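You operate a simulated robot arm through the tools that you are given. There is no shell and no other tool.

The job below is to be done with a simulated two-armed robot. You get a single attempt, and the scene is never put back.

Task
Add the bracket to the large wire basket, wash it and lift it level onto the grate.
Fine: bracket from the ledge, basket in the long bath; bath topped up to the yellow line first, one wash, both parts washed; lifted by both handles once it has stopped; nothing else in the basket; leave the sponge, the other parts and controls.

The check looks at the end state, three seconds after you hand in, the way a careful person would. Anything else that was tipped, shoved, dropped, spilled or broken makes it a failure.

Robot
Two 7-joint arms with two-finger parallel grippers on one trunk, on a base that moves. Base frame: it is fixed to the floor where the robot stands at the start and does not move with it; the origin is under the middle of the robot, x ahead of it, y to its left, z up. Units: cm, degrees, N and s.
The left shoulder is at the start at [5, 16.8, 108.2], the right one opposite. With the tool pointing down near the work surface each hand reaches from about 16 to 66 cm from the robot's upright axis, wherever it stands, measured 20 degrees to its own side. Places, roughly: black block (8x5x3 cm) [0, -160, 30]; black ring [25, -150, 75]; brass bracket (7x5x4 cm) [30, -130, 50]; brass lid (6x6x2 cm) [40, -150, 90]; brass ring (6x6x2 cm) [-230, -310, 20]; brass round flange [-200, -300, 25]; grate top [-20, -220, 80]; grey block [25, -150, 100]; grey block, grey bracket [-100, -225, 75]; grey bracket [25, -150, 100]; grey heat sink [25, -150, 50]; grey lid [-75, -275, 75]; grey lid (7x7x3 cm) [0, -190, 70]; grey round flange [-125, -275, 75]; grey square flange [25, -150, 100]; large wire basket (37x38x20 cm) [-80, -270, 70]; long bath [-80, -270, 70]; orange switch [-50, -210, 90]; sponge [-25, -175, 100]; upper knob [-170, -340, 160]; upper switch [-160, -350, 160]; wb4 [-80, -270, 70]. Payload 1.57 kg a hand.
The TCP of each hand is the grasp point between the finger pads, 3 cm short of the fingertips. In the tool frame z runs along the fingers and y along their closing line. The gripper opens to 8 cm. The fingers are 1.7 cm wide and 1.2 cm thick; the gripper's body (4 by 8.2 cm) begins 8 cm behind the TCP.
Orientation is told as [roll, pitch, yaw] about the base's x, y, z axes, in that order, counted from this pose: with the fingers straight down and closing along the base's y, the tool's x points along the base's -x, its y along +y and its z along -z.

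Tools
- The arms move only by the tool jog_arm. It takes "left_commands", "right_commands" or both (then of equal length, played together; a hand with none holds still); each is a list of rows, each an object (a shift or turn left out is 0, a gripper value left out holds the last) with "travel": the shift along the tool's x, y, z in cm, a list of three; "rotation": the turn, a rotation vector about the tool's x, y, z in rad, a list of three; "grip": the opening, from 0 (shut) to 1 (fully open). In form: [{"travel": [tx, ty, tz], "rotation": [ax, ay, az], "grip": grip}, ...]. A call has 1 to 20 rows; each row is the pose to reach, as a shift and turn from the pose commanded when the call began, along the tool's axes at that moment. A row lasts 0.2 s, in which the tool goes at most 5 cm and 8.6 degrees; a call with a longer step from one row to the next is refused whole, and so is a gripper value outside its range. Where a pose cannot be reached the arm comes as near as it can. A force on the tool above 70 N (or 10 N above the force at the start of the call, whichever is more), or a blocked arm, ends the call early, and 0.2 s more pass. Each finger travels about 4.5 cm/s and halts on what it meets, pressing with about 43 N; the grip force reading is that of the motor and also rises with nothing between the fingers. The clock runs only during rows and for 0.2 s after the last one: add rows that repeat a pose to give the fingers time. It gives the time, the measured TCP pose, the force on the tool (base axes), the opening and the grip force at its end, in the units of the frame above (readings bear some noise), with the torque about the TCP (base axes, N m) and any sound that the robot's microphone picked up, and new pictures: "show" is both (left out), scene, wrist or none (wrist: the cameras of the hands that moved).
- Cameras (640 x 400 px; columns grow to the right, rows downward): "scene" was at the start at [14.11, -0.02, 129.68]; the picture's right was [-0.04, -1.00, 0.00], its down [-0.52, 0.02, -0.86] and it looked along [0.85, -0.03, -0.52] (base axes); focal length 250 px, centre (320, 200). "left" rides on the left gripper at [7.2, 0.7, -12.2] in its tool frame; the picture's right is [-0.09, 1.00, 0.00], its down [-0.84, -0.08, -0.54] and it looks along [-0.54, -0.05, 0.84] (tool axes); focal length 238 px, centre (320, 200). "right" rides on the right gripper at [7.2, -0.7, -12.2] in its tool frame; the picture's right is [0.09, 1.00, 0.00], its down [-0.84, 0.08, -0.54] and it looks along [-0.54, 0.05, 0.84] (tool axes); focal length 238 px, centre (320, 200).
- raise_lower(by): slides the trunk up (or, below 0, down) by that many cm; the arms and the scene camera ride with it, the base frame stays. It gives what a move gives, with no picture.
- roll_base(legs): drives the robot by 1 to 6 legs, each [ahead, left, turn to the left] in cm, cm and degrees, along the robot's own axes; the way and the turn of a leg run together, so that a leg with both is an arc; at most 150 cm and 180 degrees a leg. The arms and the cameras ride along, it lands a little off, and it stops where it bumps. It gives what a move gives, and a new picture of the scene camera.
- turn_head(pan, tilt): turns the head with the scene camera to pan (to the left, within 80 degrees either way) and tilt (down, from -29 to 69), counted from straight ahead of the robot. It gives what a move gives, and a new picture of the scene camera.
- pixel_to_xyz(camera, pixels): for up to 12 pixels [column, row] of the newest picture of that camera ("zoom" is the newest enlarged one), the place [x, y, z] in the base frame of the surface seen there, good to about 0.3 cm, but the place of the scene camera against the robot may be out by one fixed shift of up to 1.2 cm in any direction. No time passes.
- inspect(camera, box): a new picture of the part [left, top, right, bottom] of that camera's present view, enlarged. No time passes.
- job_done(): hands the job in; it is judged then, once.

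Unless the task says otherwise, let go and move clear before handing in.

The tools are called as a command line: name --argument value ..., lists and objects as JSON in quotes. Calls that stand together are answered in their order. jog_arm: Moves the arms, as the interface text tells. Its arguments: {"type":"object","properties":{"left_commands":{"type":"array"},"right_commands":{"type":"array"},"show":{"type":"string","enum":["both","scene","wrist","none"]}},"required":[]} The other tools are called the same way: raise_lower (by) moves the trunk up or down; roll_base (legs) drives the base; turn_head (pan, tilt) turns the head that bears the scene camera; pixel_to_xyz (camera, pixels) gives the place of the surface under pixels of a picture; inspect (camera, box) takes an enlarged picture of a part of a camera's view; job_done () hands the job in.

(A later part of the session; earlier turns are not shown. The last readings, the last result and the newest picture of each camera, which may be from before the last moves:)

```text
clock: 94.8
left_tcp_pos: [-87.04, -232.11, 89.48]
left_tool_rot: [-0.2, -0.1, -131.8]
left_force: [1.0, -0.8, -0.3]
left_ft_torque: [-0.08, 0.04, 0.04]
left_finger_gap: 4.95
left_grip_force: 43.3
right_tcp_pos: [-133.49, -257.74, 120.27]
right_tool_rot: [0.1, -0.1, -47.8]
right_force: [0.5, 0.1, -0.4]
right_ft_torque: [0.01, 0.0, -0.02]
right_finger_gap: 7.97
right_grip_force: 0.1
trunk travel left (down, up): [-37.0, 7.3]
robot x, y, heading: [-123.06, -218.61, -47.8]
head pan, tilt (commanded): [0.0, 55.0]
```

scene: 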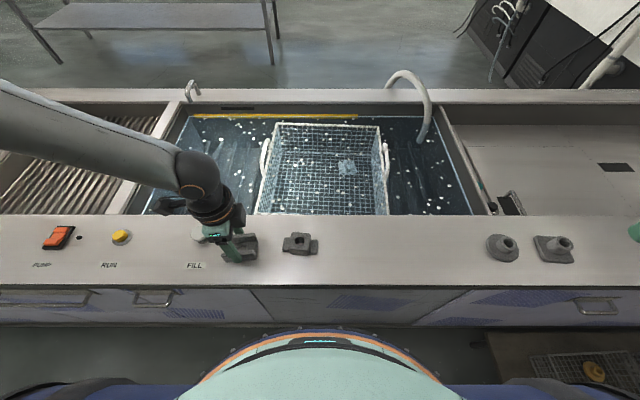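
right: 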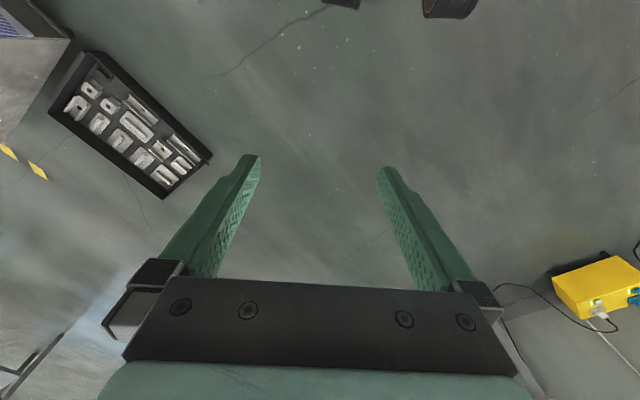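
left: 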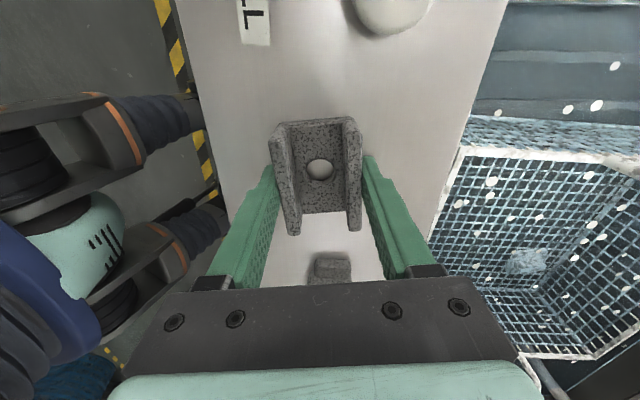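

The grip is firm (4.95 cm, 43 N) at z≈89.5. I'll lift 14 cm and check the bracket comes along.

jog_arm --left_commands '[{"travel": [0, 0, -2], "grip": 0}, {"travel": [0, 0, -5], "grip": 0}, {"travel": [0, 0, -8], "grip": 0}, {"travel": [0, 0, -11], "grip": 0}, {"travel": [0, 0, -14], "grip": 0}]' --show "both"

```text
clock: 96.0
left_tcp_pos: [-87.05, -231.91, 103.39]
left_tool_rot: [-0.2, -0.1, -131.9]
left_force: [0.0, 0.0, -1.6]
left_ft_torque: [0.02, -0.01, 0.05]
left_finger_gap: 4.95
left_grip_force: 43.0
right_tcp_pos: [-133.43, -257.77, 120.42]
right_tool_rot: [0.0, 0.0, -47.7]
right_force: [0.4, 0.1, -1.2]
right_ft_torque: [0.0, 0.04, 0.02]
right_finger_gap: 8.0
right_grip_force: 0.0
trunk travel left (down, up): [-37.0, 7.3]
robot x, y, heading: [-122.98, -218.79, -47.7]
head pan, tilt (commanded): [0.0, 55.0]
```

scene: 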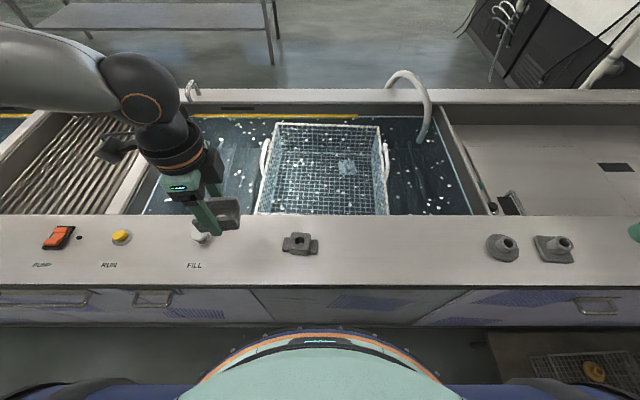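
left: 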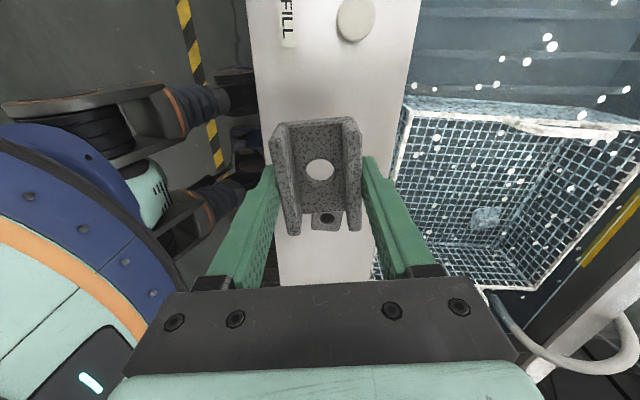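

The bracket is held firmly. The camera box on the hand could hit the basket's left rim if I lower it in this orientation, so I'll measure the basket's rim, floor and inner part first.

pixel_to_xyz --camera "scene" --pixels '[[278, 126], [377, 128], [388, 213], [258, 212], [310, 190], [330, 205], [347, 168], [300, 160], [322, 125], [264, 160], [385, 160], [320, 214]]'

inspect --camera "scene" --box '[240, 100, 420, 220]'

```text
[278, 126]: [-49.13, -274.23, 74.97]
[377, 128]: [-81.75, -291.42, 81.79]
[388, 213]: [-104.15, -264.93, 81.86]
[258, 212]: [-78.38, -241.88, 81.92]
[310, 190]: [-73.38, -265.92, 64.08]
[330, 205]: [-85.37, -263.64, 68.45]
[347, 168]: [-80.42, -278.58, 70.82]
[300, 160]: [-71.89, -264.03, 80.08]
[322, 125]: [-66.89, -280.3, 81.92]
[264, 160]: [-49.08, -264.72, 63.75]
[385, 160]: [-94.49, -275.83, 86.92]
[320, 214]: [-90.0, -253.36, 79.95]
```

```text
3.33 times, centred on (330, 160) of scene
```

zoom: 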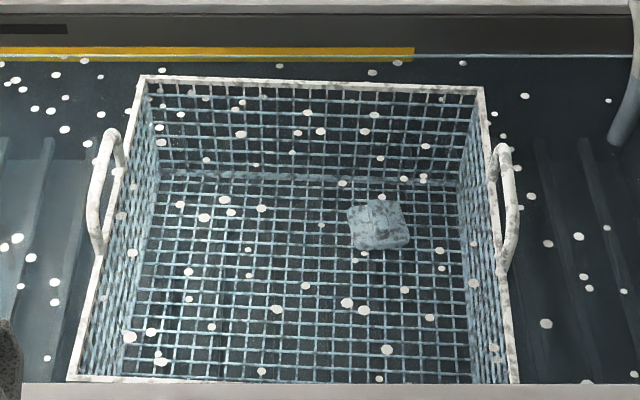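

The basket rim is at z≈81.9 (u 221–257, v 125–162) and the part inside is at its back right, (-80.4, -278.6). I'll carry the bracket over the basket's front left while turning the hand so its camera stays inside the rim.

jog_arm --left_commands '[{"travel": [-0.8, 1.5, 0], "rotation": [0, 0, -0.1416], "grip": 0}, {"travel": [-1.6, 3, 0], "rotation": [0, 0, -0.2832], "grip": 0}, {"travel": [-2.4, 4.5, 0], "rotation": [0, 0, -0.4248], "grip": 0}, {"travel": [-3.2, 6, 0], "rotation": [0, 0, -0.5664], "grip": 0}, {"travel": [-4, 7.5, 0], "rotation": [0, 0, -0.708], "grip": 0}, {"travel": [-4.8, 9, 0], "rotation": [0, 0, -0.8496], "grip": 0}, {"travel": [-5.6, 10.5, 0], "rotation": [0, 0, -0.9912], "grip": 0}, {"travel": [-6.4, 12, 0], "rotation": [0, 0, -1.1328], "grip": 0}, {"travel": [-7.2, 13.5, 0], "rotation": [0, 0, -1.2744], "grip": 0}, {"travel": [-8, 15, 0], "rotation": [0, 0, -1.416], "grip": 0}, {"travel": [-8.8, 16.5, 0], "rotation": [0, 0, -1.5576], "grip": 0}, {"travel": [-9.6, 18, 0], "rotation": [0, 0, -1.6992], "grip": 0}, {"travel": [-10.5, 19.5, 0], "rotation": [0, 0, -1.8408], "grip": 0}, {"travel": [-11.4, 21, 0], "rotation": [0, 0, -1.9824], "grip": 0}, {"travel": [-12.2, 22.6, 0], "rotation": [0, 0, -2.124], "grip": 0}, {"travel": [-13, 24.2, 0], "rotation": [0, 0, -2.266], "grip": 0}, {"travel": [-13, 24.2, 0], "rotation": [0, 0, -2.266], "grip": 0}]' --show "both"

```text
clock: 99.6
left_tcp_pos: [-76.63, -243.05, 105.66]
left_tool_rot: [-0.1, 0.1, -1.8]
left_force: [0.2, 0.3, -2.2]
left_ft_torque: [0.0, -0.02, 0.02]
left_finger_gap: 4.95
left_grip_force: 43.3
left hand out of reach, approached as far as the arm can: row 7, 8, 9, 10, 11, 12, 13, 14, 15, 16, 17
right_tcp_pos: [-133.38, -257.7, 120.35]
right_tool_rot: [0.0, 0.0, -47.6]
right_force: [0.1, 0.1, -0.3]
right_ft_torque: [0.01, 0.03, 0.02]
right_finger_gap: 7.97
right_grip_force: 0.0
trunk travel left (down, up): [-37.0, 7.3]
robot x, y, heading: [-122.92, -218.98, -47.7]
head pan, tilt (commanded): [0.0, 55.0]
```

scene: 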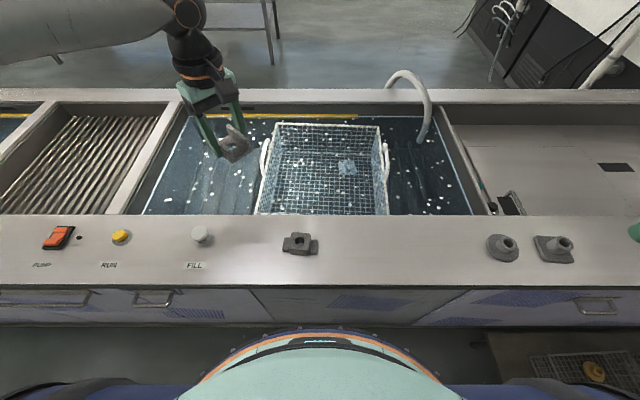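
left: 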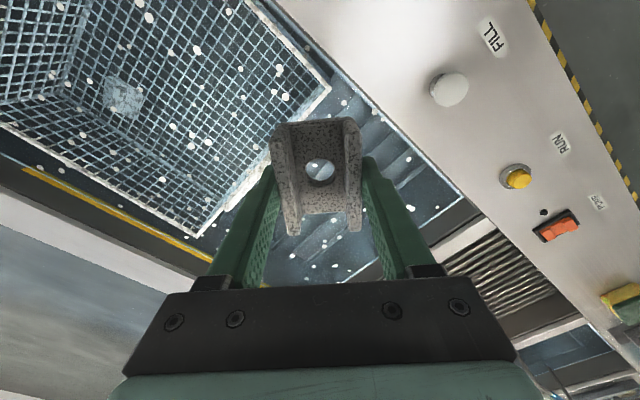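

The hand reached that turn but not the place (stuck at (-76.6, -243), left of the basket). I'll turn the hand back to its plain heading, which gave more reach, and try for the spot over the basket again.

jog_arm --left_commands '[{"travel": [0, 0, 0], "rotation": [0, 0, 0.134], "grip": 0}, {"travel": [0, 0, 0], "rotation": [0, 0, 0.268], "grip": 0}, {"travel": [0, 0, 0], "rotation": [0, 0, 0.402], "grip": 0}, {"travel": [0, 0, 0], "rotation": [0, 0, 0.536], "grip": 0}, {"travel": [0.1, -2, 0], "rotation": [0, 0, 0.67], "grip": 0}, {"travel": [0.2, -5, 0], "rotation": [0, 0, 0.8], "grip": 0}, {"travel": [0.4, -9, 0], "rotation": [0, 0, 0.8], "grip": 0}, {"travel": [0.6, -13, 0], "rotation": [0, 0, 0.8], "grip": 0}, {"travel": [0.6, -14.7, 0], "rotation": [0, 0, 0.8], "grip": 0}, {"travel": [0.6, -14.7, 0], "rotation": [0, 0, 0.8], "grip": 0}]' --show "both"

```text
clock: 101.8
left_tcp_pos: [-77.1, -243.02, 106.01]
left_tool_rot: [-0.2, 0.0, -47.8]
left_force: [-0.6, -0.8, -1.0]
left_ft_torque: [-0.01, -0.02, 0.0]
left_finger_gap: 4.96
left_grip_force: 42.5
left hand out of reach, approached as far as the arm can: row 5, 6, 7, 8, 9, 10
right_tcp_pos: [-133.39, -257.71, 120.22]
right_tool_rot: [0.0, 0.0, -47.7]
right_force: [-0.4, 0.1, -0.5]
right_ft_torque: [0.01, -0.04, 0.0]
right_finger_gap: 8.01
right_grip_force: 0.0
trunk travel left (down, up): [-37.0, 7.3]
robot x, y, heading: [-123.49, -218.6, -47.8]
head pan, tilt (commanded): [0.0, 55.0]
```

scene: 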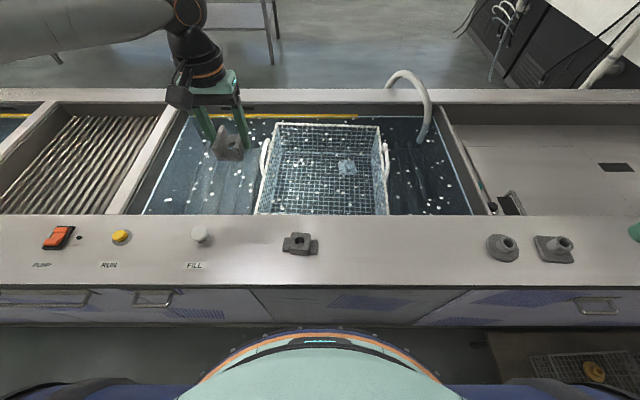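
left: 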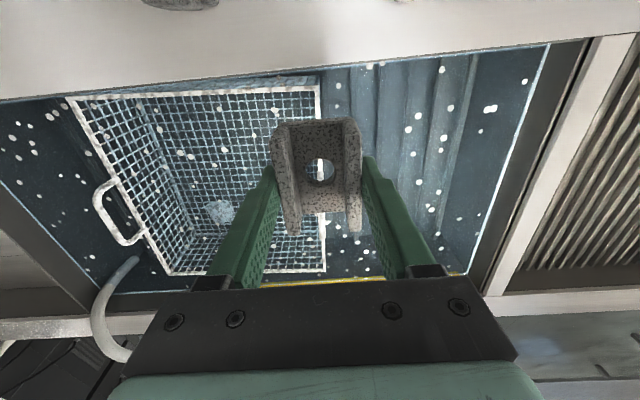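

The left hand stops at lateral ≈17.5, 49 cm ahead whatever its turn, so reach at this height is the limit. I'll lower the trunk by 12 cm (nothing below the held bracket but open bath at (-77, -243)) and test reach again.

raise_lower --by -12

jog_arm --left_commands '[{"travel": [-1, -1, 0], "grip": 0}, {"travel": [-3, -3, 0], "grip": 0}, {"travel": [-5, -5, 0], "grip": 0}, {"travel": [-7, -7, 0], "grip": 0}, {"travel": [-9, -9, 0], "grip": 0}, {"travel": [-9, -9, 0], "grip": 0}]' --show "both"

```text
clock: 103.3
left_tcp_pos: [-77.15, -243.05, 93.95]
left_tool_rot: [-0.2, 0.0, -47.8]
left_force: [-0.2, -0.2, -1.6]
left_ft_torque: [-0.04, 0.0, 0.0]
left_finger_gap: 4.97
left_grip_force: 43.2
right_tcp_pos: [-133.37, -257.75, 108.37]
right_tool_rot: [0.0, 0.1, -47.7]
right_force: [0.5, 0.1, -0.5]
right_ft_torque: [0.01, -0.02, 0.0]
right_finger_gap: 7.99
right_grip_force: 0.0
trunk travel left (down, up): [-25.0, 19.3]
robot x, y, heading: [-122.88, -218.57, -47.4]
head pan, tilt (commanded): [0.0, 55.0]
```

```text
clock: 104.7
left_tcp_pos: [-77.11, -243.04, 94.07]
left_tool_rot: [-0.2, -0.1, -47.9]
left_force: [-1.1, 0.0, -1.3]
left_ft_torque: [0.02, 0.01, -0.01]
left_finger_gap: 4.95
left_grip_force: 42.5
left hand out of reach, approached as far as the arm can: row 1, 2, 3, 4, 5, 6
right_tcp_pos: [-133.42, -257.73, 108.36]
right_tool_rot: [0.0, 0.1, -47.6]
right_force: [-0.4, 0.1, -0.2]
right_ft_torque: [-0.03, 0.03, -0.01]
right_finger_gap: 8.01
right_grip_force: 0.0
trunk travel left (down, up): [-25.0, 19.3]
robot x, y, heading: [-123.19, -218.68, -48.1]
head pan, tilt (commanded): [0.0, 55.0]
```

scene: 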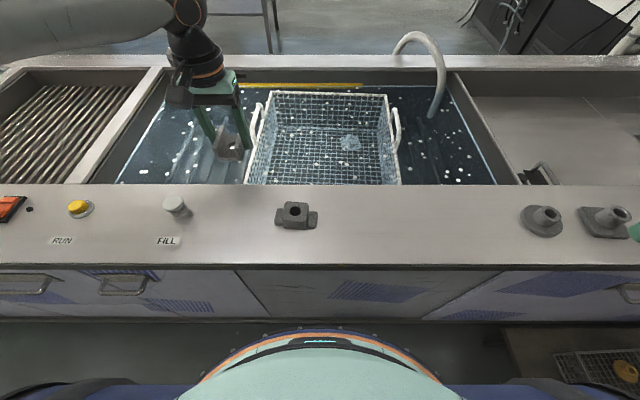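
left: 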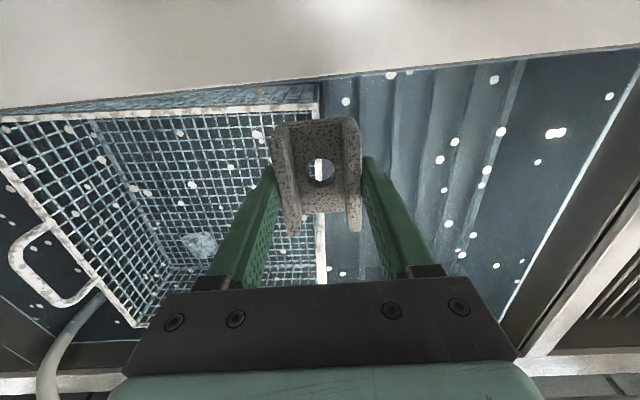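

Still stuck at the same joint pose. I'll probe which direction is free: first straight down 4 cm with a bit forward.

jog_arm --left_commands '[{"travel": [0, 0, 2], "grip": 0}, {"travel": [0, 0, 4], "grip": 0}, {"travel": [-2, 0, 4], "grip": 0}, {"travel": [-4, 0, 4], "grip": 0}, {"travel": [-6, 0, 4], "grip": 0}]' --show "none"

```text
clock: 105.9
left_tcp_pos: [-74.0, -242.47, 90.82]
left_tool_rot: [-0.2, -0.1, -47.8]
left_force: [-1.0, 0.2, -1.5]
left_ft_torque: [-0.01, 0.03, 0.01]
left_finger_gap: 4.95
left_grip_force: 42.8
left hand out of reach, approached as far as the arm can: row 2, 3, 4, 5
right_tcp_pos: [-133.42, -257.68, 108.22]
right_tool_rot: [0.0, 0.0, -47.7]
right_force: [0.3, -0.4, 0.0]
right_ft_torque: [0.0, 0.02, 0.02]
right_finger_gap: 8.0
right_grip_force: 0.0
trunk travel left (down, up): [-25.0, 19.3]
robot x, y, heading: [-122.96, -218.61, -47.6]
head pan, tilt (commanded): [0.0, 55.0]
```

The hand slides left whenever it goes forward or down, so this arm posture (elbow far out) seems jammed. I'll retract up and back toward the starting posture, then extend again.

jog_arm --left_commands '[{"travel": [0, 0, -4], "grip": 0}, {"travel": [0, 0, -8], "grip": 0}, {"travel": [2, -0.5, -12], "grip": 0}, {"travel": [6, -1, -14], "grip": 0}, {"travel": [10, -2, -16], "grip": 0}, {"travel": [14, -3, -18], "grip": 0}, {"travel": [18, -4, -20], "grip": 0}, {"travel": [18, -6, -22], "grip": 0}]' --show "both"

```text
clock: 107.7
left_tcp_pos: [-90.44, -233.12, 112.85]
left_tool_rot: [-0.2, 0.1, -47.8]
left_force: [-0.4, 0.0, -2.6]
left_ft_torque: [0.02, -0.01, 0.02]
left_finger_gap: 4.93
left_grip_force: 42.5
right_tcp_pos: [-133.4, -257.88, 108.16]
right_tool_rot: [0.0, 0.0, -47.8]
right_force: [0.0, -0.4, 0.2]
right_ft_torque: [-0.01, 0.03, -0.01]
right_finger_gap: 7.99
right_grip_force: 0.0
trunk travel left (down, up): [-25.0, 19.3]
robot x, y, heading: [-122.71, -218.82, -47.8]
head pan, tilt (commanded): [0.0, 55.0]
```

scene: 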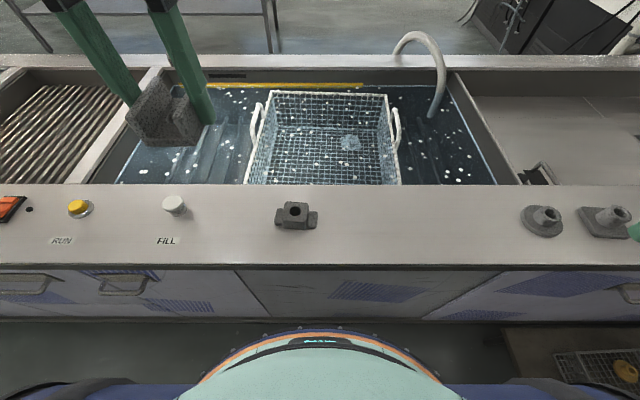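
left: 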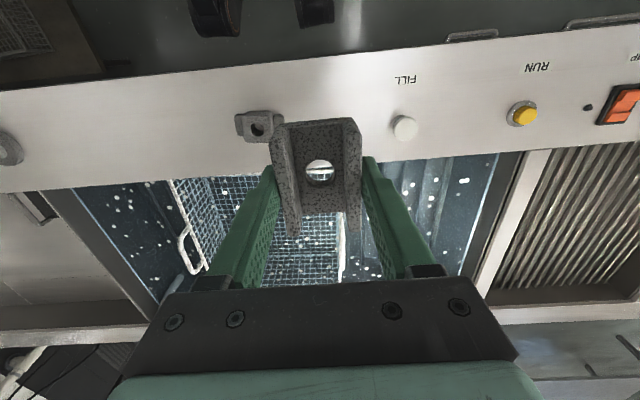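

Back near the starting posture with no reach warnings (32 cm ahead, lateral 14). Now I'll extend straight forward, along the arm's own 20° line, and see how far it goes.

jog_arm --left_commands '[{"travel": [-4, 1, 1], "grip": 0}, {"travel": [-8, 2, 2], "grip": 0}, {"travel": [-12, 3, 3], "grip": 0}, {"travel": [-16, 4, 4], "grip": 0}, {"travel": [-20, 5, 5], "grip": 0}, {"travel": [-24, 6, 6], "grip": 0}, {"travel": [-28, 7, 7], "grip": 0}]' --show "scene"

```text
clock: 109.3
left_tcp_pos: [-68.72, -241.29, 104.04]
left_tool_rot: [-0.1, 0.0, -47.8]
left_force: [-0.1, -0.1, -1.2]
left_ft_torque: [0.01, -0.01, -0.01]
left_finger_gap: 4.96
left_grip_force: 42.7
left hand out of reach, approached as far as the arm can: row 4, 5, 6, 7
right_tcp_pos: [-133.37, -257.7, 108.29]
right_tool_rot: [0.0, 0.0, -47.6]
right_force: [0.7, 0.5, -0.2]
right_ft_torque: [-0.04, 0.02, 0.01]
right_finger_gap: 8.01
right_grip_force: 0.1
trunk travel left (down, up): [-25.0, 19.3]
robot x, y, heading: [-122.84, -218.82, -47.6]
head pan, tilt (commanded): [0.0, 55.0]
```

scene: 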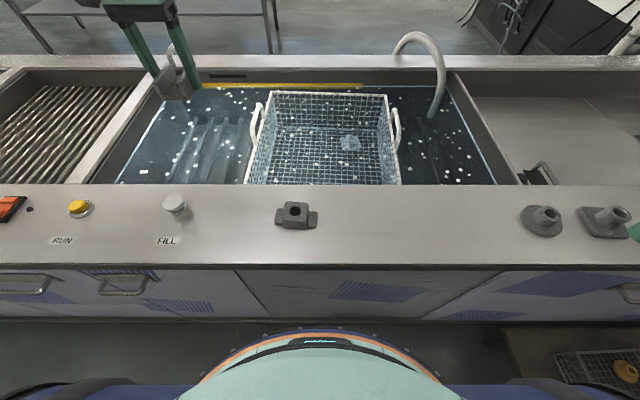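

The hand now stopped at 53 cm ahead, lateral 25, so reach toward the centre is limited; the robot must come nearer to the basket. In the last left-wrist picture the base's front parts show at (215, 12) and (313, 10); I'll measure them to learn the clearance.

pixel_to_xyz --camera "left" --pixels '[[215, 10], [215, 28], [235, 10], [313, 8], [313, 20], [300, 12], [330, 12], [200, 20], [100, 60], [250, 60], [350, 30]]'

inspect --camera "left" --box '[160, 0, 400, 150]'

```text
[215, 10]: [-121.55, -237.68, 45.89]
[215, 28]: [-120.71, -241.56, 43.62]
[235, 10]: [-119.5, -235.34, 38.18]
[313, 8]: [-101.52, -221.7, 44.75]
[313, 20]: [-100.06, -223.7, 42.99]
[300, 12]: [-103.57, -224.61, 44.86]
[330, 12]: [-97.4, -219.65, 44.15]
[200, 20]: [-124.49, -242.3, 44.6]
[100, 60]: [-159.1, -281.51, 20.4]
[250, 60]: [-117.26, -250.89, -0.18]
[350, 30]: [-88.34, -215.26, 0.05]
```

```text
2.67 times, centred on (280, 75) of left
```

zoom: 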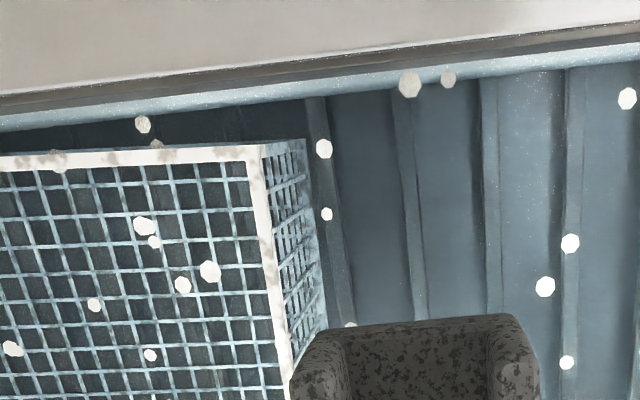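

The base front reaches only about 20 cm ahead of the axis (cylinders at z≈44), so I can come up to ~8 cm nearer. First I'll probe how far the left arm extends along its own line at lower height.

jog_arm --left_commands '[{"travel": [0, 0, 2], "grip": 0}, {"travel": [0, 0, 5], "grip": 0}, {"travel": [-2, 0, 6], "grip": 0}, {"travel": [-4, 0, 6], "grip": 0}, {"travel": [-6, 0, 6], "grip": 0}, {"travel": [-8, 0, 6], "grip": 0}]' --show "both"

```text
clock: 110.7
left_tcp_pos: [-65.74, -241.39, 97.7]
left_tool_rot: [-0.2, 0.0, -47.8]
left_force: [-0.1, -0.7, -1.6]
left_ft_torque: [-0.01, 0.01, 0.03]
left_finger_gap: 4.94
left_grip_force: 43.0
left hand out of reach, approached as far as the arm can: row 3, 4, 5, 6
right_tcp_pos: [-133.4, -257.81, 108.31]
right_tool_rot: [0.0, 0.0, -47.7]
right_force: [0.7, 0.8, -0.5]
right_ft_torque: [-0.03, 0.03, 0.0]
right_finger_gap: 7.99
right_grip_force: 0.1
trunk travel left (down, up): [-25.0, 19.3]
robot x, y, heading: [-122.93, -218.68, -47.8]
head pan, tilt (commanded): [0.0, 55.0]
```

scene: 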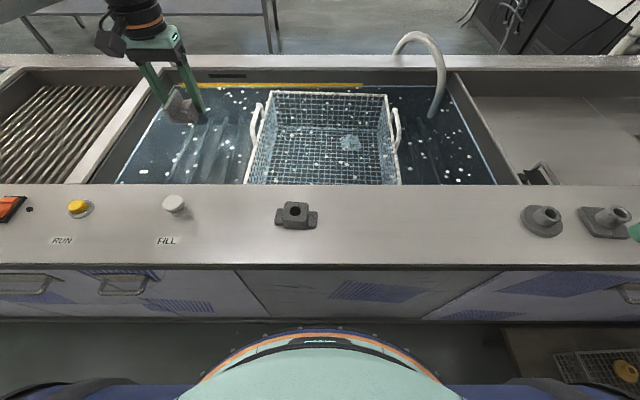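
left: 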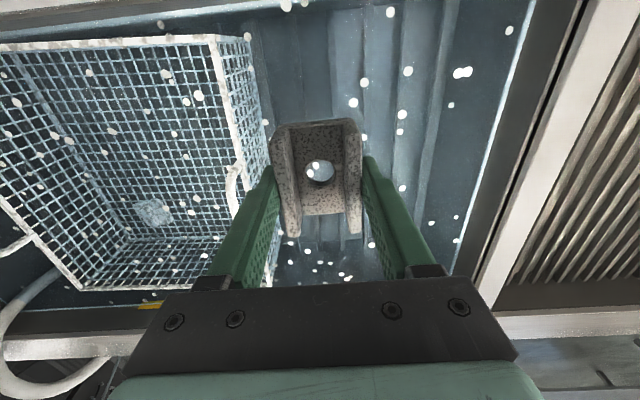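

The boundary behaves like the forearm swinging about a fixed elbow. I'll test whether a different path helps: out to the left, further forward, then sweep inward.

jog_arm --left_commands '[{"travel": [1, 4, -2], "grip": 0}, {"travel": [1, 8, -3], "grip": 0}, {"travel": [-1, 10, -3], "grip": 0}, {"travel": [-4, 10, -3], "grip": 0}, {"travel": [-6, 8, -3], "grip": 0}, {"travel": [-6, 5, -3], "grip": 0}, {"travel": [-6, 2, -3], "grip": 0}, {"travel": [-6, -1, -3], "grip": 0}]' --show "none"

```text
clock: 112.5
left_tcp_pos: [-64.37, -240.82, 99.97]
left_tool_rot: [-0.2, -0.2, -47.8]
left_force: [0.1, 0.9, -2.0]
left_ft_torque: [0.01, 0.06, 0.01]
left_finger_gap: 4.94
left_grip_force: 43.2
left hand out of reach, approached as far as the arm can: row 4, 5, 6, 7, 8
right_tcp_pos: [-133.34, -257.68, 108.34]
right_tool_rot: [0.1, 0.1, -47.7]
right_force: [0.7, 0.1, 1.0]
right_ft_torque: [0.01, 0.02, 0.02]
right_finger_gap: 7.99
right_grip_force: 0.0
trunk travel left (down, up): [-25.0, 19.3]
robot x, y, heading: [-122.74, -218.47, -47.5]
head pan, tilt (commanded): [0.0, 55.0]
```

Reach still ends along the same line. I'll test the right arm for comparison: toward 56 cm ahead at lateral -18, above the right handle.

jog_arm --right_commands '[{"travel": [-3, 3, 0]}, {"travel": [-6, 6, 0]}, {"travel": [-9, 9, 0]}, {"travel": [-12, 12, 0]}, {"travel": [-15, 15, 0]}, {"travel": [-19, 16.5, 1]}, {"travel": [-23, 16.5, 2]}, {"travel": [-27, 16.5, 4]}, {"travel": [-31, 16.5, 6]}, {"travel": [-34, 16.5, 8]}]' --show "both"

```text
clock: 114.7
left_tcp_pos: [-64.48, -240.65, 99.89]
left_tool_rot: [-0.2, -0.1, -47.8]
left_force: [1.4, 0.0, -2.6]
left_ft_torque: [0.01, 0.0, -0.01]
left_finger_gap: 4.94
left_grip_force: 43.5
right_tcp_pos: [-103.5, -270.93, 99.69]
right_tool_rot: [0.1, -0.1, -47.7]
right_force: [0.3, -0.4, -0.4]
right_ft_torque: [0.02, -0.01, -0.02]
right_finger_gap: 7.98
right_grip_force: 0.1
right hand out of reach, approached as far as the arm can: row 8, 9, 10
trunk travel left (down, up): [-25.0, 19.3]
robot x, y, heading: [-122.98, -219.02, -48.0]
head pan, tilt (commanded): [0.0, 55.0]
```

scene: 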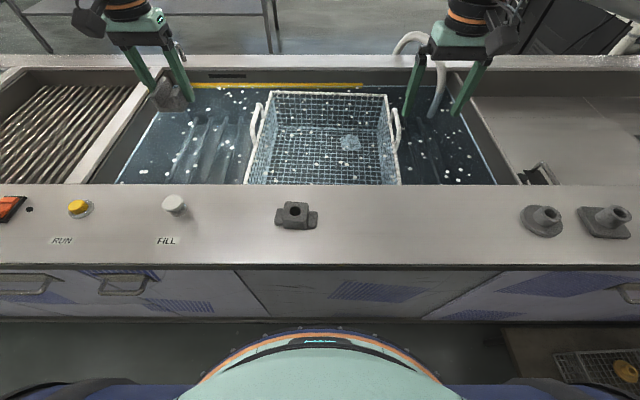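
right: 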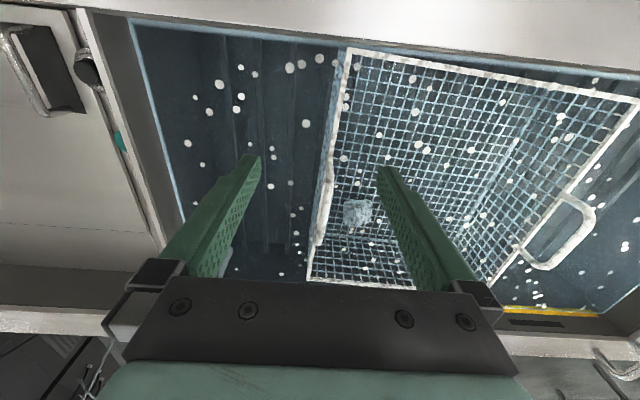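

The right arm has the mirrored limit (51.6 ahead, lateral -20.8). Tilting the hands so the fingers point forward-down should extend the TCP; I'll test that with the empty right hand.

jog_arm --right_commands '[{"travel": [0, 0, 0], "rotation": [0, -0.14, 0]}, {"travel": [0, 0, 0], "rotation": [0, -0.28, 0]}, {"travel": [0, 0, 0], "rotation": [0, -0.42, 0]}, {"travel": [-2, 1, 0], "rotation": [0, -0.42, 0]}, {"travel": [-5, 2, 0], "rotation": [0, -0.42, 0]}, {"travel": [-8, 3, 0], "rotation": [0, -0.42, 0]}, {"travel": [-11, 3.2, 0], "rotation": [0, -0.42, 0]}]' --show "none"

```text
clock: 116.3
left_tcp_pos: [-64.46, -240.79, 99.98]
left_tool_rot: [-0.2, -0.2, -47.8]
left_force: [-0.1, 0.5, -2.2]
left_ft_torque: [0.02, 0.0, -0.01]
left_finger_gap: 4.96
left_grip_force: 43.2
right_tcp_pos: [-97.45, -275.84, 99.72]
right_tool_rot: [0.1, -24.0, -47.7]
right_force: [0.4, -0.1, 0.4]
right_ft_torque: [0.0, 0.01, 0.01]
right_finger_gap: 8.01
right_grip_force: 0.2
right hand out of reach, approached as far as the arm can: row 6, 7
trunk travel left (down, up): [-25.0, 19.3]
robot x, y, heading: [-123.09, -218.95, -47.6]
head pan, tilt (commanded): [0.0, 55.0]
```

With a 24° forward tilt the right TCP reached 59 cm ahead at lateral -19, so tilting works. I'll take a new look at the scene and measure the hose and tap before moving nearer.

turn_head --pan 0 --tilt 52

pixel_to_xyz --camera "scene" --pixels '[[400, 58], [420, 50], [440, 65], [445, 85], [440, 110], [435, 125], [180, 45], [250, 120], [398, 125]]'

```text
clock: 117.0
left_tcp_pos: [-64.5, -240.66, 99.96]
left_tool_rot: [-0.1, -0.1, -47.8]
left_force: [0.1, 0.5, -1.8]
left_ft_torque: [0.0, 0.02, 0.02]
left_finger_gap: 4.96
left_grip_force: 43.2
right_tcp_pos: [-97.38, -275.75, 99.74]
right_tool_rot: [0.0, -24.1, -47.7]
right_force: [0.3, -1.0, 0.5]
right_ft_torque: [0.01, 0.03, 0.01]
right_finger_gap: 8.03
right_grip_force: 0.1
trunk travel left (down, up): [-25.0, 19.3]
robot x, y, heading: [-123.0, -218.95, -47.9]
head pan, tilt (commanded): [0.0, 52.0]
```

scene: 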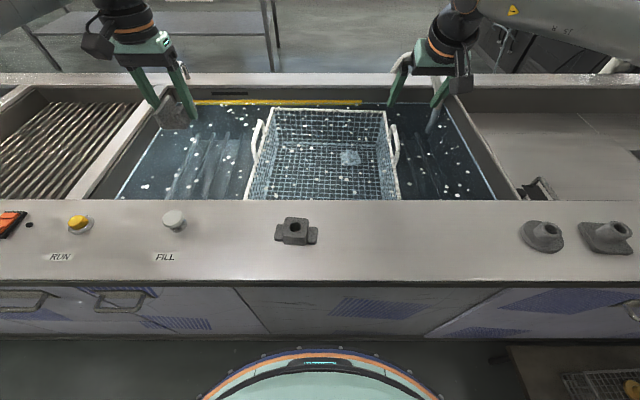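

```text
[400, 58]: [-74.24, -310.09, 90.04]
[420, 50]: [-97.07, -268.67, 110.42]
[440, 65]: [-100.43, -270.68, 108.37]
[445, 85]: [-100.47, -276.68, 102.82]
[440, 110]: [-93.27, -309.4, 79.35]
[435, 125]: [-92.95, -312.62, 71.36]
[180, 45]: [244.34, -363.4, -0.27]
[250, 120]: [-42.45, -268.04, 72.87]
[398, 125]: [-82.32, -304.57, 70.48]
```

The hose hangs at about (-93, -310), clear of the basket's right side. To place the bracket with the hand straight down I need the base nearer and further right; first I'll bring the right hand back upright and retract it.

jog_arm --right_commands '[{"travel": [3, -1, -2.2], "rotation": [0, 0.07, 0]}, {"travel": [6, -2, -4.5], "rotation": [0, 0.14, 0]}, {"travel": [9, -3, -6.7], "rotation": [0, 0.21, 0]}, {"travel": [12, -4, -9], "rotation": [0, 0.28, 0]}, {"travel": [15, -5, -11.2], "rotation": [0, 0.35, 0]}, {"travel": [18.1, -6, -13.5], "rotation": [0, 0.42, 0]}]' --show "scene"

pixel_to_xyz --camera "scene" --pixels '[[512, 352], [530, 392], [505, 345], [560, 345], [620, 345]]'

```text
clock: 118.4
left_tcp_pos: [-64.48, -240.71, 100.06]
left_tool_rot: [-0.1, -0.1, -47.8]
left_force: [0.6, 0.4, -2.0]
left_ft_torque: [-0.02, -0.04, 0.01]
left_finger_gap: 4.95
left_grip_force: 43.3
right_tcp_pos: [-116.77, -263.39, 104.7]
right_tool_rot: [0.2, 0.1, -47.7]
right_force: [0.1, -0.5, 0.5]
right_ft_torque: [0.03, 0.03, 0.0]
right_finger_gap: 8.0
right_grip_force: 0.1
trunk travel left (down, up): [-25.0, 19.3]
robot x, y, heading: [-122.79, -218.98, -47.8]
head pan, tilt (commanded): [0.0, 52.0]
```

scene: 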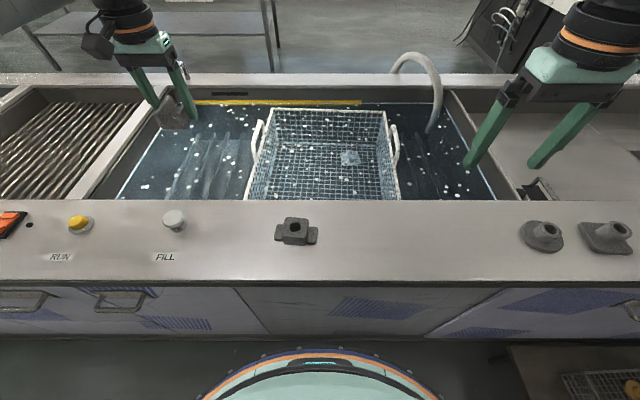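

```text
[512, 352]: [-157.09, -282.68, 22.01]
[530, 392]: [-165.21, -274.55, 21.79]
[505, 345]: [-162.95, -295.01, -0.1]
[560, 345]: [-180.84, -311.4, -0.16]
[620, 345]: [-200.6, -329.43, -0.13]
```

The low table's edge is at u≈307, well clear of a robot at u≈258. I'll creep 6 cm forward, then 20 cm to the right, which carries the held bracket (bottom at z≈96) over the left handle (z 87.5) into place above the basket.

roll_base --legs '[[6, 0, 0]]'

roll_base --legs '[[0, -20, 0]]'

```text
clock: 119.2
left_tcp_pos: [-63.44, -241.69, 99.99]
left_tool_rot: [-0.2, -0.2, -47.8]
left_force: [0.3, -1.1, -1.6]
left_ft_torque: [-0.03, 0.01, -0.01]
left_finger_gap: 4.97
left_grip_force: 42.8
right_tcp_pos: [-115.84, -264.39, 104.63]
right_tool_rot: [0.1, 0.1, -47.7]
right_force: [-0.5, 0.0, 0.6]
right_ft_torque: [-0.02, -0.01, -0.02]
right_finger_gap: 8.0
right_grip_force: 0.0
trunk travel left (down, up): [-25.0, 19.3]
robot x, y, heading: [-122.15, -219.91, -47.7]
head pan, tilt (commanded): [0.0, 52.0]
stopped in leg 1: the robot was blocked; the commanded pose is now the measured one
```

scene: 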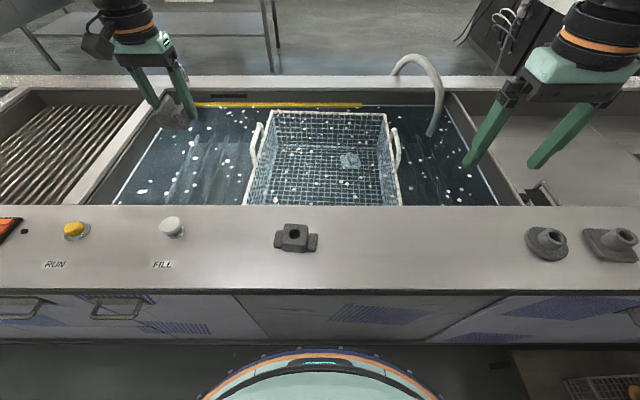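

```text
clock: 121.8
left_tcp_pos: [-78.12, -255.02, 99.98]
left_tool_rot: [-0.2, -0.2, -47.7]
left_force: [-0.9, -0.7, -1.9]
left_ft_torque: [-0.02, -0.01, -0.03]
left_finger_gap: 4.96
left_grip_force: 43.4
right_tcp_pos: [-130.44, -277.79, 104.62]
right_tool_rot: [0.2, 0.1, -47.6]
right_force: [0.0, -0.5, 0.0]
right_ft_torque: [0.0, -0.01, 0.0]
right_finger_gap: 8.01
right_grip_force: 0.0
trunk travel left (down, up): [-25.0, 19.3]
robot x, y, heading: [-136.56, -233.29, -47.5]
head pan, tilt (commanded): [0.0, 52.0]
stopped in leg 1: the robot was blocked; the commanded pose is now the measured one
```

scene: 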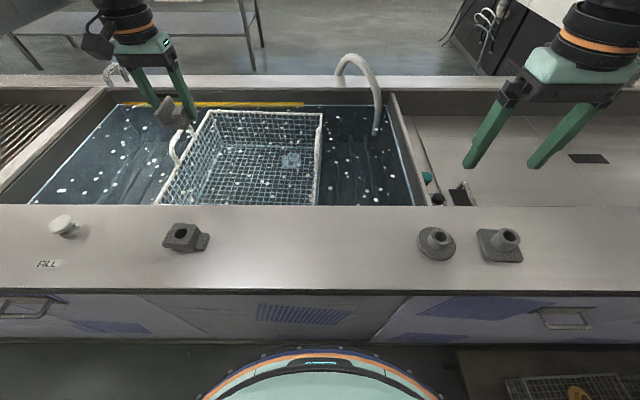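

The base bumped at v≈80 (so about 29 cm from axis to plinth is the limit) and stopped at u≈258. The bracket now hangs over the basket's front left at (-78.1, -255.0). I'll check that the low table hasn't been touched and verify the view into the basket.

pixel_to_xyz --camera "scene" --pixels '[[458, 352], [470, 392], [290, 160], [180, 150], [172, 118], [195, 150], [165, 195], [435, 238], [500, 240], [181, 233]]'

inspect --camera "left" --box '[0, 0, 640, 400]'

inspect --camera "scene" --box '[440, 320, 640, 400]'

```text
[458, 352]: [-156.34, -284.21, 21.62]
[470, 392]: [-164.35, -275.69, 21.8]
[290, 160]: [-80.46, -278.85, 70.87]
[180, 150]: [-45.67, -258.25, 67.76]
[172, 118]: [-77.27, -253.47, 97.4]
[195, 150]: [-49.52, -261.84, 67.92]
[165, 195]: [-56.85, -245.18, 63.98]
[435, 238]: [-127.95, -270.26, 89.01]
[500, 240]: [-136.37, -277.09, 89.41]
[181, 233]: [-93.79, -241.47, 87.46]
```

```text
1.00 times, centred on (320, 200) of left (not enlarged: the box is as wide or as high as the picture)
```

zoom: 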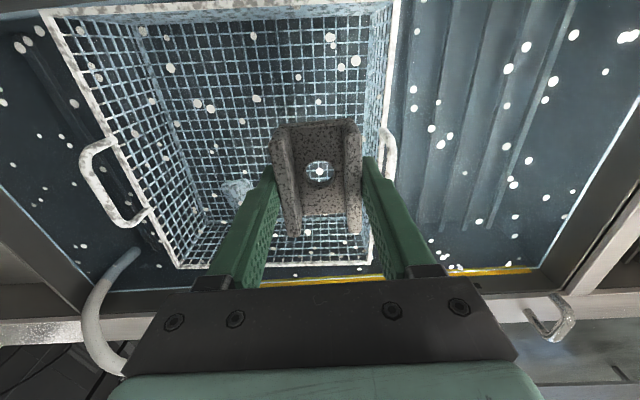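

```text
3.20 times, centred on (540, 360) of scene
```

zoom: 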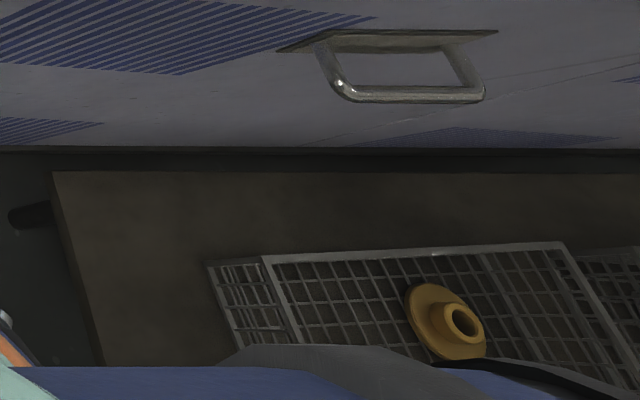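

The table edge is unmoved at u≈307, and the bracket hangs inside the rim, 8.6 cm right of the left wall. I'll lower the hand a first 8 cm and check that it doesn't slide sideways.

jog_arm --left_commands '[{"travel": [0.3, -0.5, 2], "grip": 0}, {"travel": [0.3, -0.5, 4], "grip": 0}, {"travel": [0.3, -0.5, 6], "grip": 0}, {"travel": [0.3, -0.5, 8], "grip": 0}]' --show "none"

```text
clock: 122.8
left_tcp_pos: [-78.66, -255.06, 91.91]
left_tool_rot: [-0.3, -0.2, -47.6]
left_force: [0.3, 0.2, -1.1]
left_ft_torque: [0.01, -0.01, -0.02]
left_finger_gap: 4.96
left_grip_force: 42.5
right_tcp_pos: [-130.41, -277.82, 104.51]
right_tool_rot: [0.1, 0.1, -47.5]
right_force: [0.5, -0.3, 0.2]
right_ft_torque: [-0.01, 0.06, 0.03]
right_finger_gap: 7.98
right_grip_force: 0.2
trunk travel left (down, up): [-25.0, 19.3]
robot x, y, heading: [-136.96, -233.06, -47.5]
head pan, tilt (commanded): [0.0, 52.0]
```

No sliding; TCP now at (-78.7, -255.1, 91.9). I'll keep lowering to z≈77 and look.

jog_arm --left_commands '[{"travel": [0, 0, 3], "grip": 0}, {"travel": [0, 0, 6], "grip": 0}, {"travel": [0, 0, 9], "grip": 0}, {"travel": [0, 0, 12], "grip": 0}, {"travel": [0, 0, 15], "grip": 0}]' --show "both"

```text
clock: 124.0
left_tcp_pos: [-80.16, -251.09, 80.46]
left_tool_rot: [-0.3, -0.2, -47.6]
left_force: [-0.2, 0.1, -0.8]
left_ft_torque: [0.02, -0.02, 0.01]
left_finger_gap: 4.96
left_grip_force: 42.9
left hand out of reach, approached as far as the arm can: row 1, 2, 3, 4, 5
right_tcp_pos: [-130.35, -277.89, 104.57]
right_tool_rot: [0.0, 0.1, -47.6]
right_force: [-0.4, 0.5, -0.5]
right_ft_torque: [0.02, -0.03, -0.04]
right_finger_gap: 8.0
right_grip_force: 0.0
trunk travel left (down, up): [-25.0, 19.3]
robot x, y, heading: [-136.66, -233.23, -47.4]
head pan, tilt (commanded): [0.0, 52.0]
```

scene: 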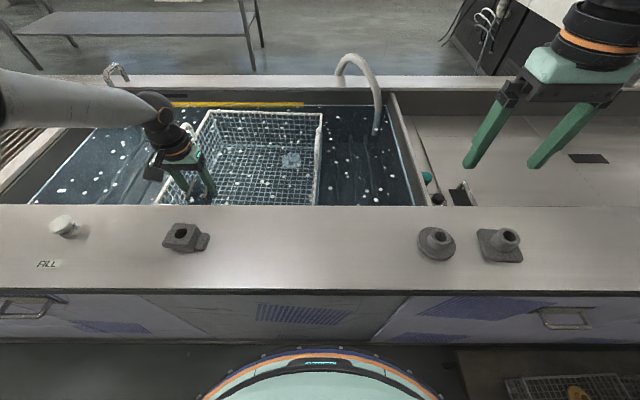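
left: 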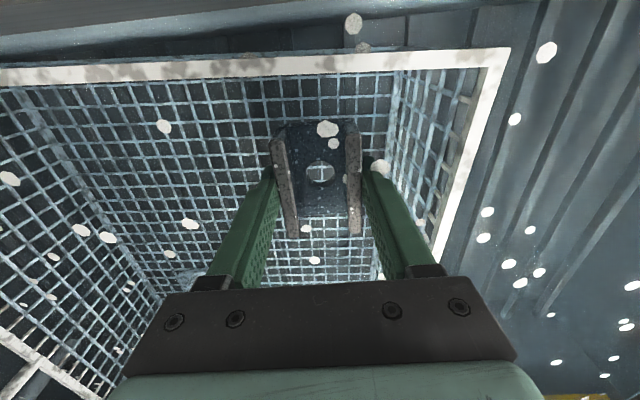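

Lowering with the arm slides it back toward the front rim (v≈131), so low heights cost reach. I'll raise it back to z≈92 where it reached well, lift and retract the right hand, and then use the trunk to lower the bracket vertically.

jog_arm --left_commands '[{"travel": [0, 0, -4], "grip": 0}, {"travel": [-0.5, -0.3, -8], "grip": 0}, {"travel": [-2.5, -1, -11.5], "grip": 0}, {"travel": [-4, -1.6, -11.5], "grip": 0}, {"travel": [-4.5, -2, -11.5], "grip": 0}]' --right_commands '[{"travel": [2, 0, -4]}, {"travel": [4, 0, -8]}, {"travel": [6, 0, -12]}, {"travel": [9, 0, -15]}, {"travel": [12, 0, -18]}]' --show "scene"

```text
clock: 125.2
left_tcp_pos: [-79.06, -255.26, 92.15]
left_tool_rot: [-0.3, -0.2, -47.7]
left_force: [-0.4, -0.7, -2.0]
left_ft_torque: [0.0, 0.01, 0.02]
left_finger_gap: 4.93
left_grip_force: 43.0
left hand out of reach, approached as far as the arm can: row 5
right_tcp_pos: [-138.6, -268.83, 122.79]
right_tool_rot: [0.1, 0.1, -47.7]
right_force: [-0.5, -0.4, -0.3]
right_ft_torque: [-0.01, 0.01, -0.01]
right_finger_gap: 8.01
right_grip_force: 0.1
trunk travel left (down, up): [-25.0, 19.3]
robot x, y, heading: [-136.97, -233.2, -47.4]
head pan, tilt (commanded): [0.0, 52.0]
```

scene: 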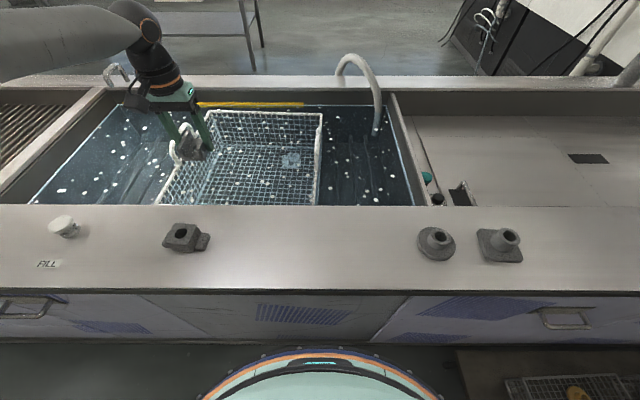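

Left TCP is back at (-79.1, -255.3, 92.2), over the basket. Before lowering the trunk I'll check heights of the forearm and of the tap under it.

pixel_to_xyz --camera "scene" --pixels '[[60, 45], [100, 50], [20, 75], [60, 78], [116, 64], [110, 75], [140, 15], [150, 60], [190, 155], [185, 150]]'

```text
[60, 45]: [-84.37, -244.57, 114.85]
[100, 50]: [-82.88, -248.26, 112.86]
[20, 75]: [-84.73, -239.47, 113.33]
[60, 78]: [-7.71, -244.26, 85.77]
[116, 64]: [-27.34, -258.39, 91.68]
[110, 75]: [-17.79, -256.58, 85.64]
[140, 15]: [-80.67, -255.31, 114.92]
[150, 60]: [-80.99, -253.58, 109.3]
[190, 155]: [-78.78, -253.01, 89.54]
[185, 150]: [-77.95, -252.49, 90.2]
```

The forearm's top is at z≈115 over the ledge and the tap tops out at ≈92, so lowering the trunk by 10 cm is safe but 20 cm would not be. I'll lower the trunk 10 cm.

raise_lower --by -10

jog_arm --left_commands '[{"travel": [0, 0, 2], "grip": 0}, {"travel": [0, 0, 4], "grip": 0}]' --show "both"

```text
clock: 126.5
left_tcp_pos: [-78.98, -255.29, 82.11]
left_tool_rot: [-0.2, -0.3, -47.8]
left_force: [0.9, 0.1, -1.1]
left_ft_torque: [0.01, 0.01, 0.01]
left_finger_gap: 4.94
left_grip_force: 43.5
right_tcp_pos: [-138.52, -268.98, 112.54]
right_tool_rot: [0.1, 0.2, -47.6]
right_force: [0.6, -0.4, 1.1]
right_ft_torque: [-0.01, -0.04, 0.0]
right_finger_gap: 7.99
right_grip_force: 0.0
trunk travel left (down, up): [-15.0, 29.3]
robot x, y, heading: [-136.67, -233.47, -47.5]
head pan, tilt (commanded): [0.0, 52.0]
```

```text
clock: 127.1
left_tcp_pos: [-79.19, -254.51, 78.24]
left_tool_rot: [-0.3, -0.4, -47.6]
left_force: [0.2, 0.1, -2.2]
left_ft_torque: [0.0, 0.02, 0.0]
left_finger_gap: 4.95
left_grip_force: 43.3
left hand out of reach, approached as far as the arm can: row 1, 2
right_tcp_pos: [-138.5, -268.95, 112.55]
right_tool_rot: [0.1, 0.1, -47.6]
right_force: [-0.4, 0.1, 0.1]
right_ft_torque: [-0.01, 0.01, 0.02]
right_finger_gap: 8.0
right_grip_force: 0.1
trunk travel left (down, up): [-15.0, 29.3]
robot x, y, heading: [-136.91, -232.68, -47.8]
head pan, tilt (commanded): [0.0, 52.0]
```

scene: 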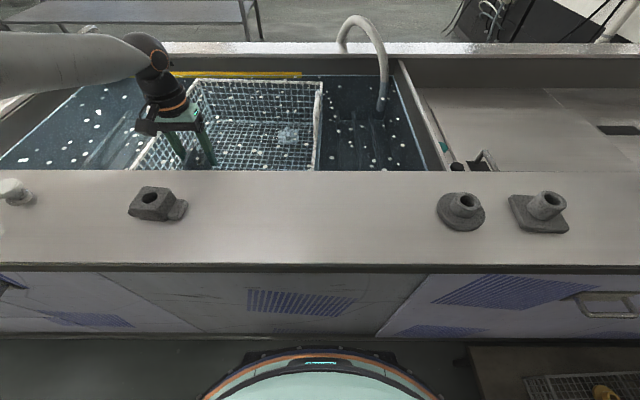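
left: 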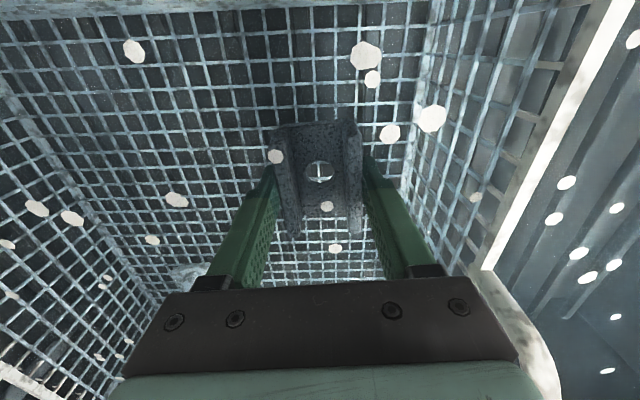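

TCP is at z≈78.2 with only 0.7 cm of slide; the bracket is submerged inside the basket and the left handle passes well beside the gripper body at (500, 320). I'll go a further 4 cm down.

jog_arm --left_commands '[{"travel": [0, 0, 1.5], "grip": 0}, {"travel": [0, 0, 3], "grip": 0}, {"travel": [0, 0, 4], "grip": 0}]' --show "both"

pixel_to_xyz --camera "scene" --pixels '[[60, 60], [100, 70], [20, 80], [60, 85], [20, 90]]'

```text
clock: 127.9
left_tcp_pos: [-79.68, -253.4, 74.77]
left_tool_rot: [-0.3, -0.4, -47.6]
left_force: [0.8, -0.1, -0.7]
left_ft_torque: [0.01, -0.01, -0.02]
left_finger_gap: 4.96
left_grip_force: 43.0
left hand out of reach, approached as far as the arm can: row 1, 2, 3
right_tcp_pos: [-138.58, -268.91, 112.54]
right_tool_rot: [0.1, 0.1, -47.6]
right_force: [0.1, -0.2, 1.3]
right_ft_torque: [0.01, -0.01, -0.02]
right_finger_gap: 8.01
right_grip_force: 0.1
trunk travel left (down, up): [-15.0, 29.3]
robot x, y, heading: [-136.44, -233.39, -47.5]
head pan, tilt (commanded): [0.0, 52.0]
```

scene: 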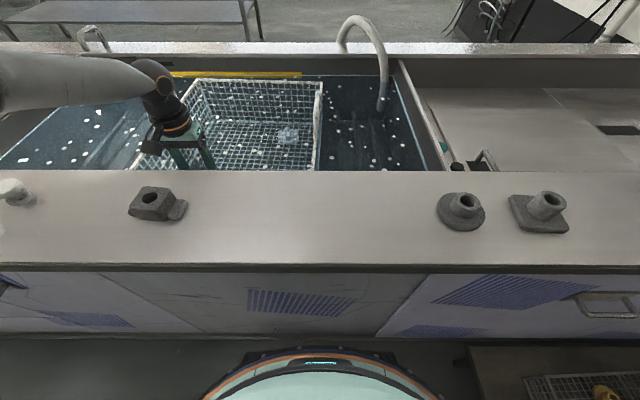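
left: 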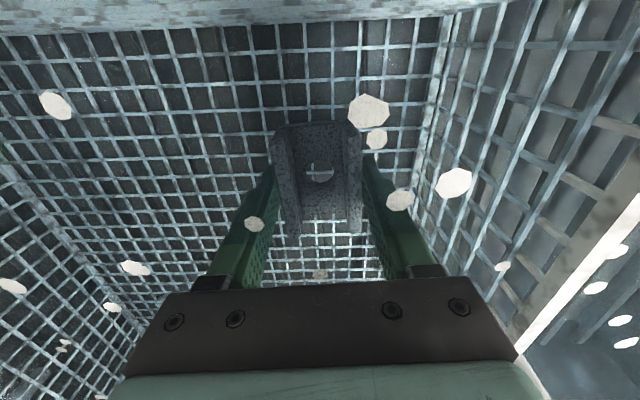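

```text
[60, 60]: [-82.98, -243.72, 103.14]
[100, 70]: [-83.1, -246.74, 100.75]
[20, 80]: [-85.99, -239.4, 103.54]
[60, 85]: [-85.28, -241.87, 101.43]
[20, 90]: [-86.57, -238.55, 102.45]
```

TCP at z≈74.8, bracket bottom at about 71 and the forearm's top is at 103, clear of the ledge. I'll ease down 2.5 cm more, watching the force.

jog_arm --left_commands '[{"travel": [0, 0, 1], "grip": 0}, {"travel": [0, 0, 2], "grip": 0}, {"travel": [0, 0, 2.7], "grip": 0}]' --show "wrist"

```text
clock: 128.7
left_tcp_pos: [-80.19, -252.41, 72.68]
left_tool_rot: [-0.3, -0.4, -47.6]
left_force: [-0.4, -0.8, -1.0]
left_ft_torque: [-0.02, 0.03, 0.01]
left_finger_gap: 4.97
left_grip_force: 43.5
left hand out of reach, approached as far as the arm can: row 1, 2, 3
right_tcp_pos: [-138.59, -268.95, 112.65]
right_tool_rot: [0.1, 0.1, -47.6]
right_force: [-0.3, 0.2, 0.0]
right_ft_torque: [0.0, -0.01, 0.0]
right_finger_gap: 8.02
right_grip_force: 0.0
trunk travel left (down, up): [-15.0, 29.3]
robot x, y, heading: [-136.67, -232.95, -47.5]
head pan, tilt (commanded): [0.0, 52.0]
```

left: 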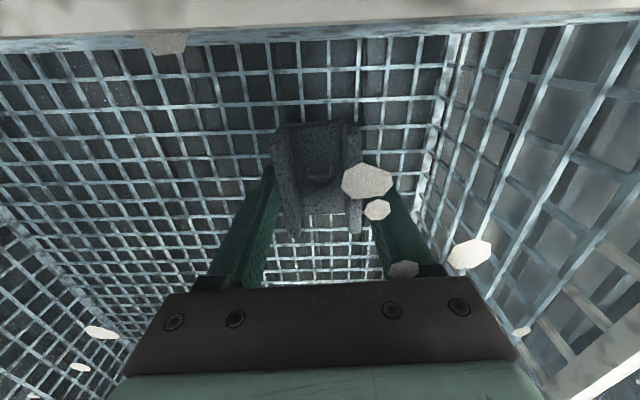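

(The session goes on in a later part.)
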